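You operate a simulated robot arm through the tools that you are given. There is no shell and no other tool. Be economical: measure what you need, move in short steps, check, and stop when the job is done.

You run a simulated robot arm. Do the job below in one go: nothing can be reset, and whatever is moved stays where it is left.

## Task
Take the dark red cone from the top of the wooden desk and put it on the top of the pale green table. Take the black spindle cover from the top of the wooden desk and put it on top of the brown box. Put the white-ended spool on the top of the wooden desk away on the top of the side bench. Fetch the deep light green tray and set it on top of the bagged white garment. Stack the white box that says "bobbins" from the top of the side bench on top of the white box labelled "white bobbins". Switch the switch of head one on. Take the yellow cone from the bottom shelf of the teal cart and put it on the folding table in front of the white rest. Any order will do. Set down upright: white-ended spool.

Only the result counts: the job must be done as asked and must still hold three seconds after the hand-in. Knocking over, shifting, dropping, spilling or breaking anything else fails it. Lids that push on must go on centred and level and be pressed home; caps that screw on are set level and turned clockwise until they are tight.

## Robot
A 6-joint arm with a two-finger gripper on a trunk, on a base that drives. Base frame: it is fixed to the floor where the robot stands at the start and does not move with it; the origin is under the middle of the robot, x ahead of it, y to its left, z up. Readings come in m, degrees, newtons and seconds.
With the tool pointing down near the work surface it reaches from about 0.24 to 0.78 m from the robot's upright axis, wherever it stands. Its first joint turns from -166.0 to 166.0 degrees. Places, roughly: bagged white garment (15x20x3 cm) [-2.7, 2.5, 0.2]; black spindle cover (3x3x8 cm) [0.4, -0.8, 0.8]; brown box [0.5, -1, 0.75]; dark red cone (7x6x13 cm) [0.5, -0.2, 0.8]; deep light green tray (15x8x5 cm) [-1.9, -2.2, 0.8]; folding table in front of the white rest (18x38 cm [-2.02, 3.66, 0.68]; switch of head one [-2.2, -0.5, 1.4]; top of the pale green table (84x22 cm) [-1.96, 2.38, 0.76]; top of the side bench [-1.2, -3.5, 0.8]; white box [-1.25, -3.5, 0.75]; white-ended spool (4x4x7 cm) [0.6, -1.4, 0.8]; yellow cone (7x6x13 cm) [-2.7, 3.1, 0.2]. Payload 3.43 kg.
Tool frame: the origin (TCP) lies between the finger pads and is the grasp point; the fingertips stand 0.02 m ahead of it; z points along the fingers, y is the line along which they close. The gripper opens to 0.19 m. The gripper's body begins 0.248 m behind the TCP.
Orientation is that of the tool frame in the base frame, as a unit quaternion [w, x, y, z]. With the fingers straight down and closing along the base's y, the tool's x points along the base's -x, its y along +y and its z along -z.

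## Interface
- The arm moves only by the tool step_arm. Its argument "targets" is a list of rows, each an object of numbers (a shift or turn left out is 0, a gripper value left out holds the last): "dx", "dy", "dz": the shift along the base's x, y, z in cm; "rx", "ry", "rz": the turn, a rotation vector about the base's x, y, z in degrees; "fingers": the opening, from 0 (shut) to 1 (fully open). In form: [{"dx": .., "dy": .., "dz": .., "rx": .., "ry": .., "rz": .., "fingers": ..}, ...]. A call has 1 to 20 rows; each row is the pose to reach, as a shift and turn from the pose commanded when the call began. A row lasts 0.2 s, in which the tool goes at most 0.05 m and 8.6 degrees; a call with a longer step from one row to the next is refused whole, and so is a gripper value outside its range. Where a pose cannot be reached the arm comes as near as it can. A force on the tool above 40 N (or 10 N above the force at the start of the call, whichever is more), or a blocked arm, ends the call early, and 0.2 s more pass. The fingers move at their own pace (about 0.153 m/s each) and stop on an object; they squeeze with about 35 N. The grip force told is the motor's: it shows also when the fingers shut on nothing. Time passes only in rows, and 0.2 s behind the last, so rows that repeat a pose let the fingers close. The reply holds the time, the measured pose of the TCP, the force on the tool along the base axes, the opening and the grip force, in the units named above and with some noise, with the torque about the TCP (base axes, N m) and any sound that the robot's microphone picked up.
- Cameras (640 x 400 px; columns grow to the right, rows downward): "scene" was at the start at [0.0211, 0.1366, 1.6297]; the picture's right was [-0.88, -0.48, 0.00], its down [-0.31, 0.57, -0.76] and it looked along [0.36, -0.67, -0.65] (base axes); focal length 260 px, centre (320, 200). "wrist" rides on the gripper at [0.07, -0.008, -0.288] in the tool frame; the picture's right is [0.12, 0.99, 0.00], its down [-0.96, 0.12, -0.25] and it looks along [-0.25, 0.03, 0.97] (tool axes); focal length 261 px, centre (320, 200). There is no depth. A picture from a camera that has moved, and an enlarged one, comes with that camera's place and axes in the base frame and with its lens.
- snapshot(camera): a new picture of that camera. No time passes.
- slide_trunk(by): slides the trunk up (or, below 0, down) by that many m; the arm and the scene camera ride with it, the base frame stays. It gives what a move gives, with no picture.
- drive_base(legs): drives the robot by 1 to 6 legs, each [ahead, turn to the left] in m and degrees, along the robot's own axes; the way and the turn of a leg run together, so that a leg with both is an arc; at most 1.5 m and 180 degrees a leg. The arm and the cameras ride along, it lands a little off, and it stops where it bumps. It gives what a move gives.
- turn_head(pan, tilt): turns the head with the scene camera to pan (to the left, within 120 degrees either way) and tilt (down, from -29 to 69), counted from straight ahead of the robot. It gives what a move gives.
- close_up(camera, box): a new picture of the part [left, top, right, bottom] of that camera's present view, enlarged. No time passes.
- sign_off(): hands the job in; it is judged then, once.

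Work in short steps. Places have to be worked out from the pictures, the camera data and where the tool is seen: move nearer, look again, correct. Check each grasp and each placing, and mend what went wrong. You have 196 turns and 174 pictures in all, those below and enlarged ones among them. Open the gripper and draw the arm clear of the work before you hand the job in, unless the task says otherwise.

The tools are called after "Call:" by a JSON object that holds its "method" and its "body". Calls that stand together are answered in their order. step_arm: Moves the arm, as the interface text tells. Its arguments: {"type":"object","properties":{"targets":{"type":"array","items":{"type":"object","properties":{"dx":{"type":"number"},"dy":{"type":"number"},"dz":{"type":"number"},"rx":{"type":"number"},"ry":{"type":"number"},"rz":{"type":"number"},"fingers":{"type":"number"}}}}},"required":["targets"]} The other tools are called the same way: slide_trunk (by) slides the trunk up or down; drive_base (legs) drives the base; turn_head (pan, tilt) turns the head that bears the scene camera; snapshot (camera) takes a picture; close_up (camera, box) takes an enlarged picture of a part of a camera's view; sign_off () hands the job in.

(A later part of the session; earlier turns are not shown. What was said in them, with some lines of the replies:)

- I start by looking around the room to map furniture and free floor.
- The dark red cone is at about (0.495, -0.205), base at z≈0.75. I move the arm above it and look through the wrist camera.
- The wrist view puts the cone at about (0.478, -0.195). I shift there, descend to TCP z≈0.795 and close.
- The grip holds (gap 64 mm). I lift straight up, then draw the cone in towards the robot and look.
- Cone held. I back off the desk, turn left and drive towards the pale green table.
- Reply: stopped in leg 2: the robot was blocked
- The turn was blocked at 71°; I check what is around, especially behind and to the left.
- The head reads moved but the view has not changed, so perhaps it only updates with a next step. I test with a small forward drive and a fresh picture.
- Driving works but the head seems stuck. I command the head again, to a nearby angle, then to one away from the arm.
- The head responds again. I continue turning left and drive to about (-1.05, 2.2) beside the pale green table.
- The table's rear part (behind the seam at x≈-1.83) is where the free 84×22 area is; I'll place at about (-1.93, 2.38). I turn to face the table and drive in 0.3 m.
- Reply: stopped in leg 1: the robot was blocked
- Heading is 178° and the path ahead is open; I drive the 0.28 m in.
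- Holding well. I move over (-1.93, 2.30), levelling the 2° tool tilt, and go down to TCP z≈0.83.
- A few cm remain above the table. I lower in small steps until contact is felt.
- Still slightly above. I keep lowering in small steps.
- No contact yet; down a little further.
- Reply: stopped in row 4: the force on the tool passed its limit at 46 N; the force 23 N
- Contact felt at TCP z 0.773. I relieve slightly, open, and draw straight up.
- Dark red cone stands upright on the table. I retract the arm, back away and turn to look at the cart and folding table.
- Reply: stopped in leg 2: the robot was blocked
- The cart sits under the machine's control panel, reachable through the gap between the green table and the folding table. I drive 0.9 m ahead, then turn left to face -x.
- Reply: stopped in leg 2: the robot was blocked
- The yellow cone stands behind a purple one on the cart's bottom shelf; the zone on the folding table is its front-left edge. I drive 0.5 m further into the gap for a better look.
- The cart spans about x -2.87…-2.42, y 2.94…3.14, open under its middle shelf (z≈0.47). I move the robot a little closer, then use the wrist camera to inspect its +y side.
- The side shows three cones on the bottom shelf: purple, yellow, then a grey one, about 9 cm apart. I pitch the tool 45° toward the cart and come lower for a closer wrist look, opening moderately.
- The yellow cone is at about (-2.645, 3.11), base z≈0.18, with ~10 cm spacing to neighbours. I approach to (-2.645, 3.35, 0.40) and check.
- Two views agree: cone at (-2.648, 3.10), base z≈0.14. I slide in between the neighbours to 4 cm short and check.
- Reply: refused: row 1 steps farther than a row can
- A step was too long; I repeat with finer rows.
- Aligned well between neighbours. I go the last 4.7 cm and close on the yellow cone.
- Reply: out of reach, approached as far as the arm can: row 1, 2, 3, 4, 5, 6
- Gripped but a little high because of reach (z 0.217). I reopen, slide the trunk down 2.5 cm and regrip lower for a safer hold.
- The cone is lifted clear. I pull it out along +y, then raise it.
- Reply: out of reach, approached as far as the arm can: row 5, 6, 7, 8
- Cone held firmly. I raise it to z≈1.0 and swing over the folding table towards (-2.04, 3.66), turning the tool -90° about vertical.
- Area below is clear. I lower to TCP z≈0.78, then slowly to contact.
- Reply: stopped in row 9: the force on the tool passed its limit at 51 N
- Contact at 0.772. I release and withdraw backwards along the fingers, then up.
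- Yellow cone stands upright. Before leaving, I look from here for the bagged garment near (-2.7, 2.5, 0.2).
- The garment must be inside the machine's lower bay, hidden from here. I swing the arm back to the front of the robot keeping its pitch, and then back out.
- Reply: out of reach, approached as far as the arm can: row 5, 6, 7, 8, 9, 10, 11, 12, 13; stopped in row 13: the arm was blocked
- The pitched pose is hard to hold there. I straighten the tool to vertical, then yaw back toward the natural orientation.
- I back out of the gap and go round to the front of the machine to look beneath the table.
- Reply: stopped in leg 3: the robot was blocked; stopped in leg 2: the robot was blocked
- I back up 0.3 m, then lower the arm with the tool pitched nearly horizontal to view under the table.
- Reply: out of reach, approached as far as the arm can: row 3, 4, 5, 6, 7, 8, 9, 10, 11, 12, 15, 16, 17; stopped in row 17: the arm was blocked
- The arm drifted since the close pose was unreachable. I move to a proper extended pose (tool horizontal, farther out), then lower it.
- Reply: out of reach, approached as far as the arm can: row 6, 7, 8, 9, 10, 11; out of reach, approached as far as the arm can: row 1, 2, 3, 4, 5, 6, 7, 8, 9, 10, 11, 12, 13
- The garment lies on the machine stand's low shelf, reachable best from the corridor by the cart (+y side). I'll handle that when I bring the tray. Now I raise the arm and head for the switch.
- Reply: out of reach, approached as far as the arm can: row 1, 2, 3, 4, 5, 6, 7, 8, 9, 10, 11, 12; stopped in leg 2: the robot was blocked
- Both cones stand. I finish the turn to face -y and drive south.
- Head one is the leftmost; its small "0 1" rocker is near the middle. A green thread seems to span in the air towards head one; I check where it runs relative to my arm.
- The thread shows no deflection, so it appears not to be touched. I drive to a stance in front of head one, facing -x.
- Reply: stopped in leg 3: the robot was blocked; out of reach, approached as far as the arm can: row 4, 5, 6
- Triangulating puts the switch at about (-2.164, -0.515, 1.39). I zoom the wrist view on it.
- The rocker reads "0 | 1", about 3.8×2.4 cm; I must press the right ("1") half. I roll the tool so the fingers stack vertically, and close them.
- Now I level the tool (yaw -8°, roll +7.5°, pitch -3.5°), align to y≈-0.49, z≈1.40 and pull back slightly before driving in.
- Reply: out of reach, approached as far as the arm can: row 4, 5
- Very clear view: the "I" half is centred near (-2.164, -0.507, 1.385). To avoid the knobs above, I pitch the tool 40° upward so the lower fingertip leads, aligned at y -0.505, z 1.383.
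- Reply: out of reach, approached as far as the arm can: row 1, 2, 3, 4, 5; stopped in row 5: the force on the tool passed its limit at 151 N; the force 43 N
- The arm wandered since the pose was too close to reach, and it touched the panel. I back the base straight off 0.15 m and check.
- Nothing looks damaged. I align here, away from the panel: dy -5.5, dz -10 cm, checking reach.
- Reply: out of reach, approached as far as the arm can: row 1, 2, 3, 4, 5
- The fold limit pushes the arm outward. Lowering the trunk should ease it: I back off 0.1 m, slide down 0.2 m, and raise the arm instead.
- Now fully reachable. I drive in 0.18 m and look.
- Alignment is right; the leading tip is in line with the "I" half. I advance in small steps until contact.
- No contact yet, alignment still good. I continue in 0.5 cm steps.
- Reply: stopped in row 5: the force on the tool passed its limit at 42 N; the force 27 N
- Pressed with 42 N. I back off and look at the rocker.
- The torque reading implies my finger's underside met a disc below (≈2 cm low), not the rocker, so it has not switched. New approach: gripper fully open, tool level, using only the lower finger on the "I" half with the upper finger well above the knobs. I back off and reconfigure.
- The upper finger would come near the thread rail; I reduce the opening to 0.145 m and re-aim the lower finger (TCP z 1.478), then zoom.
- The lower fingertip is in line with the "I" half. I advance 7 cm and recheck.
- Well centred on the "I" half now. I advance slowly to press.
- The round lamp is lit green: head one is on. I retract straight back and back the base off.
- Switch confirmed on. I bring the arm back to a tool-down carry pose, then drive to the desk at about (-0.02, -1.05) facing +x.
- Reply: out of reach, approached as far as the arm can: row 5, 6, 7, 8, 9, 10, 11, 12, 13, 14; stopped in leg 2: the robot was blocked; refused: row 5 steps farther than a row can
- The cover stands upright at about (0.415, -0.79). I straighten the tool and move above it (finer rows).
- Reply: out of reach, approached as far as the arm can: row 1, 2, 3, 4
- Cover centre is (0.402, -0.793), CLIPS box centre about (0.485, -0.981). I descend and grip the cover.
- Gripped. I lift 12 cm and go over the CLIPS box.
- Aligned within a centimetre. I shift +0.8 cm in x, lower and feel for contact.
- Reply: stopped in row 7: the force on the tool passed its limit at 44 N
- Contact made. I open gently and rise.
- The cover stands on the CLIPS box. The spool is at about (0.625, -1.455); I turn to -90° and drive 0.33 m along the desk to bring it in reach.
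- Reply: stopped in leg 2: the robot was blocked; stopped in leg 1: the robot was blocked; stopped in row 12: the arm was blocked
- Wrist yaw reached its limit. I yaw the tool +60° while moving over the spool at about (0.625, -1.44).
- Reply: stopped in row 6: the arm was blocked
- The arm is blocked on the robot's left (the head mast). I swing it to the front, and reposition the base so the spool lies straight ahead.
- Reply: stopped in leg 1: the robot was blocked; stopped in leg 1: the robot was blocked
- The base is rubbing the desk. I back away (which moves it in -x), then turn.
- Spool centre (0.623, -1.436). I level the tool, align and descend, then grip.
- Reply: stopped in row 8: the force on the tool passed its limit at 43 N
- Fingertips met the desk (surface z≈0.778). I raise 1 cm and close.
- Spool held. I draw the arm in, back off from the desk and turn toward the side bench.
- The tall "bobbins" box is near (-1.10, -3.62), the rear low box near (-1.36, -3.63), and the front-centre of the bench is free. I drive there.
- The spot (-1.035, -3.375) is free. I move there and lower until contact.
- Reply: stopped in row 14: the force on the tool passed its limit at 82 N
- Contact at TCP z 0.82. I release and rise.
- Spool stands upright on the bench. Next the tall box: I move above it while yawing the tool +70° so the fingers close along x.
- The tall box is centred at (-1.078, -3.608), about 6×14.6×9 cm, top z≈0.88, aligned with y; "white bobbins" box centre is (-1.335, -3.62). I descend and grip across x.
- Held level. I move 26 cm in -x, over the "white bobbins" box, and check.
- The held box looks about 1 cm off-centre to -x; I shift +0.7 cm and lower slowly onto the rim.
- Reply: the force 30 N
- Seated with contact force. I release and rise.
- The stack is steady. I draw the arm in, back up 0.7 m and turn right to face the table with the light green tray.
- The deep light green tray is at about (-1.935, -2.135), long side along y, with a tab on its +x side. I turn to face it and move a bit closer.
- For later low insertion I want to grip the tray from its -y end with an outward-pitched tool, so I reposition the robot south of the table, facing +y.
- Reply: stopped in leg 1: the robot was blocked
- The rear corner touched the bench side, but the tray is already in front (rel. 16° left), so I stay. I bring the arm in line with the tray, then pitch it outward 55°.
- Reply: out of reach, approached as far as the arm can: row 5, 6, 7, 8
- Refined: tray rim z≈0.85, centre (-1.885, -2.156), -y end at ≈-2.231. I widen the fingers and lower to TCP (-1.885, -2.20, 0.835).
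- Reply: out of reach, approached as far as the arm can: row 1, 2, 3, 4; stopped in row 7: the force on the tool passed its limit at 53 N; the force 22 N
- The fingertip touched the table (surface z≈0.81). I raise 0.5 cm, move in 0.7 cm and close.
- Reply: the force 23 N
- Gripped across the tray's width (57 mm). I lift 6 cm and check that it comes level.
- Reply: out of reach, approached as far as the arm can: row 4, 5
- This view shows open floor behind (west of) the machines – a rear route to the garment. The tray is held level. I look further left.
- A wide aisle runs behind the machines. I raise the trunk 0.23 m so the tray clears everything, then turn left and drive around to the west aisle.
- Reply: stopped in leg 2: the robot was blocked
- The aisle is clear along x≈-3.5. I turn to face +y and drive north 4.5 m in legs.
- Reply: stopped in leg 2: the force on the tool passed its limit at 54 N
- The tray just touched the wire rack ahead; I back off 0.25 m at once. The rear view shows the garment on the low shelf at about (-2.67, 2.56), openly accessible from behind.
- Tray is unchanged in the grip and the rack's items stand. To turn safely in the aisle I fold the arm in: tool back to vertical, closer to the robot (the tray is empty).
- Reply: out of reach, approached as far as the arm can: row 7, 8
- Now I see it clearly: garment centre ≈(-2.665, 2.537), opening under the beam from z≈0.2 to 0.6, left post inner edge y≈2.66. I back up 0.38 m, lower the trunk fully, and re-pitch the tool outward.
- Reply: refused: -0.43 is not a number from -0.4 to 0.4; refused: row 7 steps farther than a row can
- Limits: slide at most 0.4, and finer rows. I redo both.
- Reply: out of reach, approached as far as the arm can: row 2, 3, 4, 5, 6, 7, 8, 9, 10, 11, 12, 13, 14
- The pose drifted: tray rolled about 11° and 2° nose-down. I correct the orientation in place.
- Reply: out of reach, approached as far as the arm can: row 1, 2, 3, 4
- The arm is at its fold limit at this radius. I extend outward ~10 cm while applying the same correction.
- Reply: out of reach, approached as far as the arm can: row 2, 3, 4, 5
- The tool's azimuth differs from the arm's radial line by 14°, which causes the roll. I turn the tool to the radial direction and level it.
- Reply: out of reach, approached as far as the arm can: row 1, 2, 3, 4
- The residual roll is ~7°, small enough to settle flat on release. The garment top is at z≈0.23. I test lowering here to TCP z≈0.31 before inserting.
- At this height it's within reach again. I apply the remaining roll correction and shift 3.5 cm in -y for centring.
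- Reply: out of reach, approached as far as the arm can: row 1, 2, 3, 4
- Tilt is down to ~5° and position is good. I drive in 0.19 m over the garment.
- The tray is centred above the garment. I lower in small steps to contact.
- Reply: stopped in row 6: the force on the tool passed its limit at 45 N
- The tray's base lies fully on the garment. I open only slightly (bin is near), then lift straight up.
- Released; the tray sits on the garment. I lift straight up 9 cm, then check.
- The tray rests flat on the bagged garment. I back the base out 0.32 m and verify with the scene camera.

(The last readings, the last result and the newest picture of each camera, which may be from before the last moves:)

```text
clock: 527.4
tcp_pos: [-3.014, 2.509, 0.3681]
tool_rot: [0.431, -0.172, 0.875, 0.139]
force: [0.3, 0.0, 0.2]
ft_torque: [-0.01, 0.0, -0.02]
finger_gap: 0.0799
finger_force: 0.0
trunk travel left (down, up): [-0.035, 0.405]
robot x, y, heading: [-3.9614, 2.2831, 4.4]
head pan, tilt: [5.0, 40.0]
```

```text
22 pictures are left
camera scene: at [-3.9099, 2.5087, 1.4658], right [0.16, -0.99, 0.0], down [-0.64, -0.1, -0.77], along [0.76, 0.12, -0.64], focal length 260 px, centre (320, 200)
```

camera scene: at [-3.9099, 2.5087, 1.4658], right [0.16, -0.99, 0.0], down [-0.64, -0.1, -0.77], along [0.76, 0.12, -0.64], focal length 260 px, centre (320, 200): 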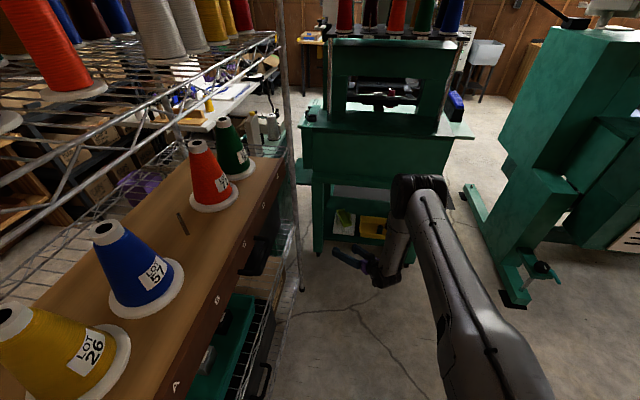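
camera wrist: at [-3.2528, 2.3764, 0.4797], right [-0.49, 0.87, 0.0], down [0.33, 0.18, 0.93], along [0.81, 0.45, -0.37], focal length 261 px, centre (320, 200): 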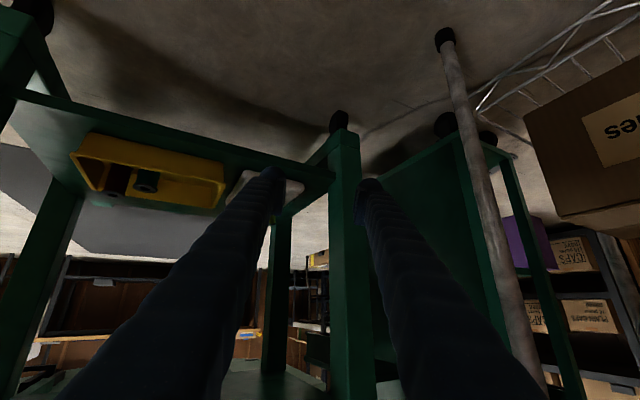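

Call:
{"method": "close_up", "body": {"camera": "scene", "box": [305, 190, 405, 270]}}

```text
5.00 times, centred on (355, 230) of scene
camera zoom: at [-3.9099, 2.5087, 1.4658], right [0.16, -0.99, 0.0], down [-0.64, -0.1, -0.77], along [0.76, 0.12, -0.64], focal length 1299 px, centre (145, 50)
```

zoom: 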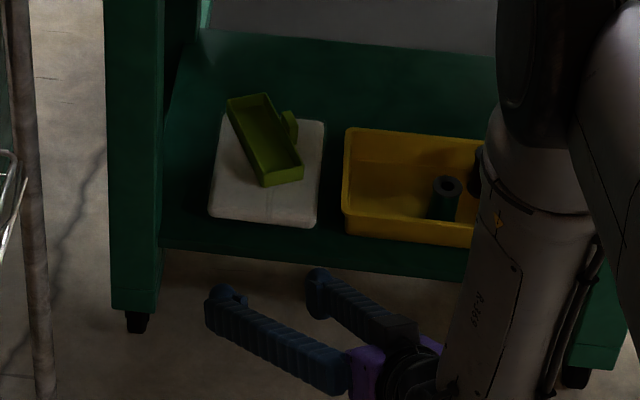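

All seven placements are checked, the gripper is open and the arm is clear of the work. I hand in.

Call:
{"method": "sign_off", "body": {}}

```text
The job is handed in.
```

I did all seven tasks and handed the job in; two unplanned contacts along the way might still count against it.

- **Dark red cone:** it stands on the top of the pale green table.
- **Black spindle cover:** it stands on the brown box marked "CLIPS".
- **White-ended spool:** it stands upright on the side bench.
- **Bobbins box:** it is stacked on the box labelled "white bobbins".
- **Head one:** the switch is on and its lamp is lit green.
- **Yellow cone:** it stands on the folding table in the marked area in front of the white rest.
- **Light green tray:** it rests level on the bagged garment, a little off centre with one end close to the garment's far edge.

- **Head one's panel:** my first two approaches to the switch hit the panel, once at about 150 N. I saw no damage in the later pictures.
- **Wire rack behind the machines:** the tray bumped it at about 54 N while I was driving. The cones on it were standing when I looked afterwards, but I had no clear picture from before to compare.
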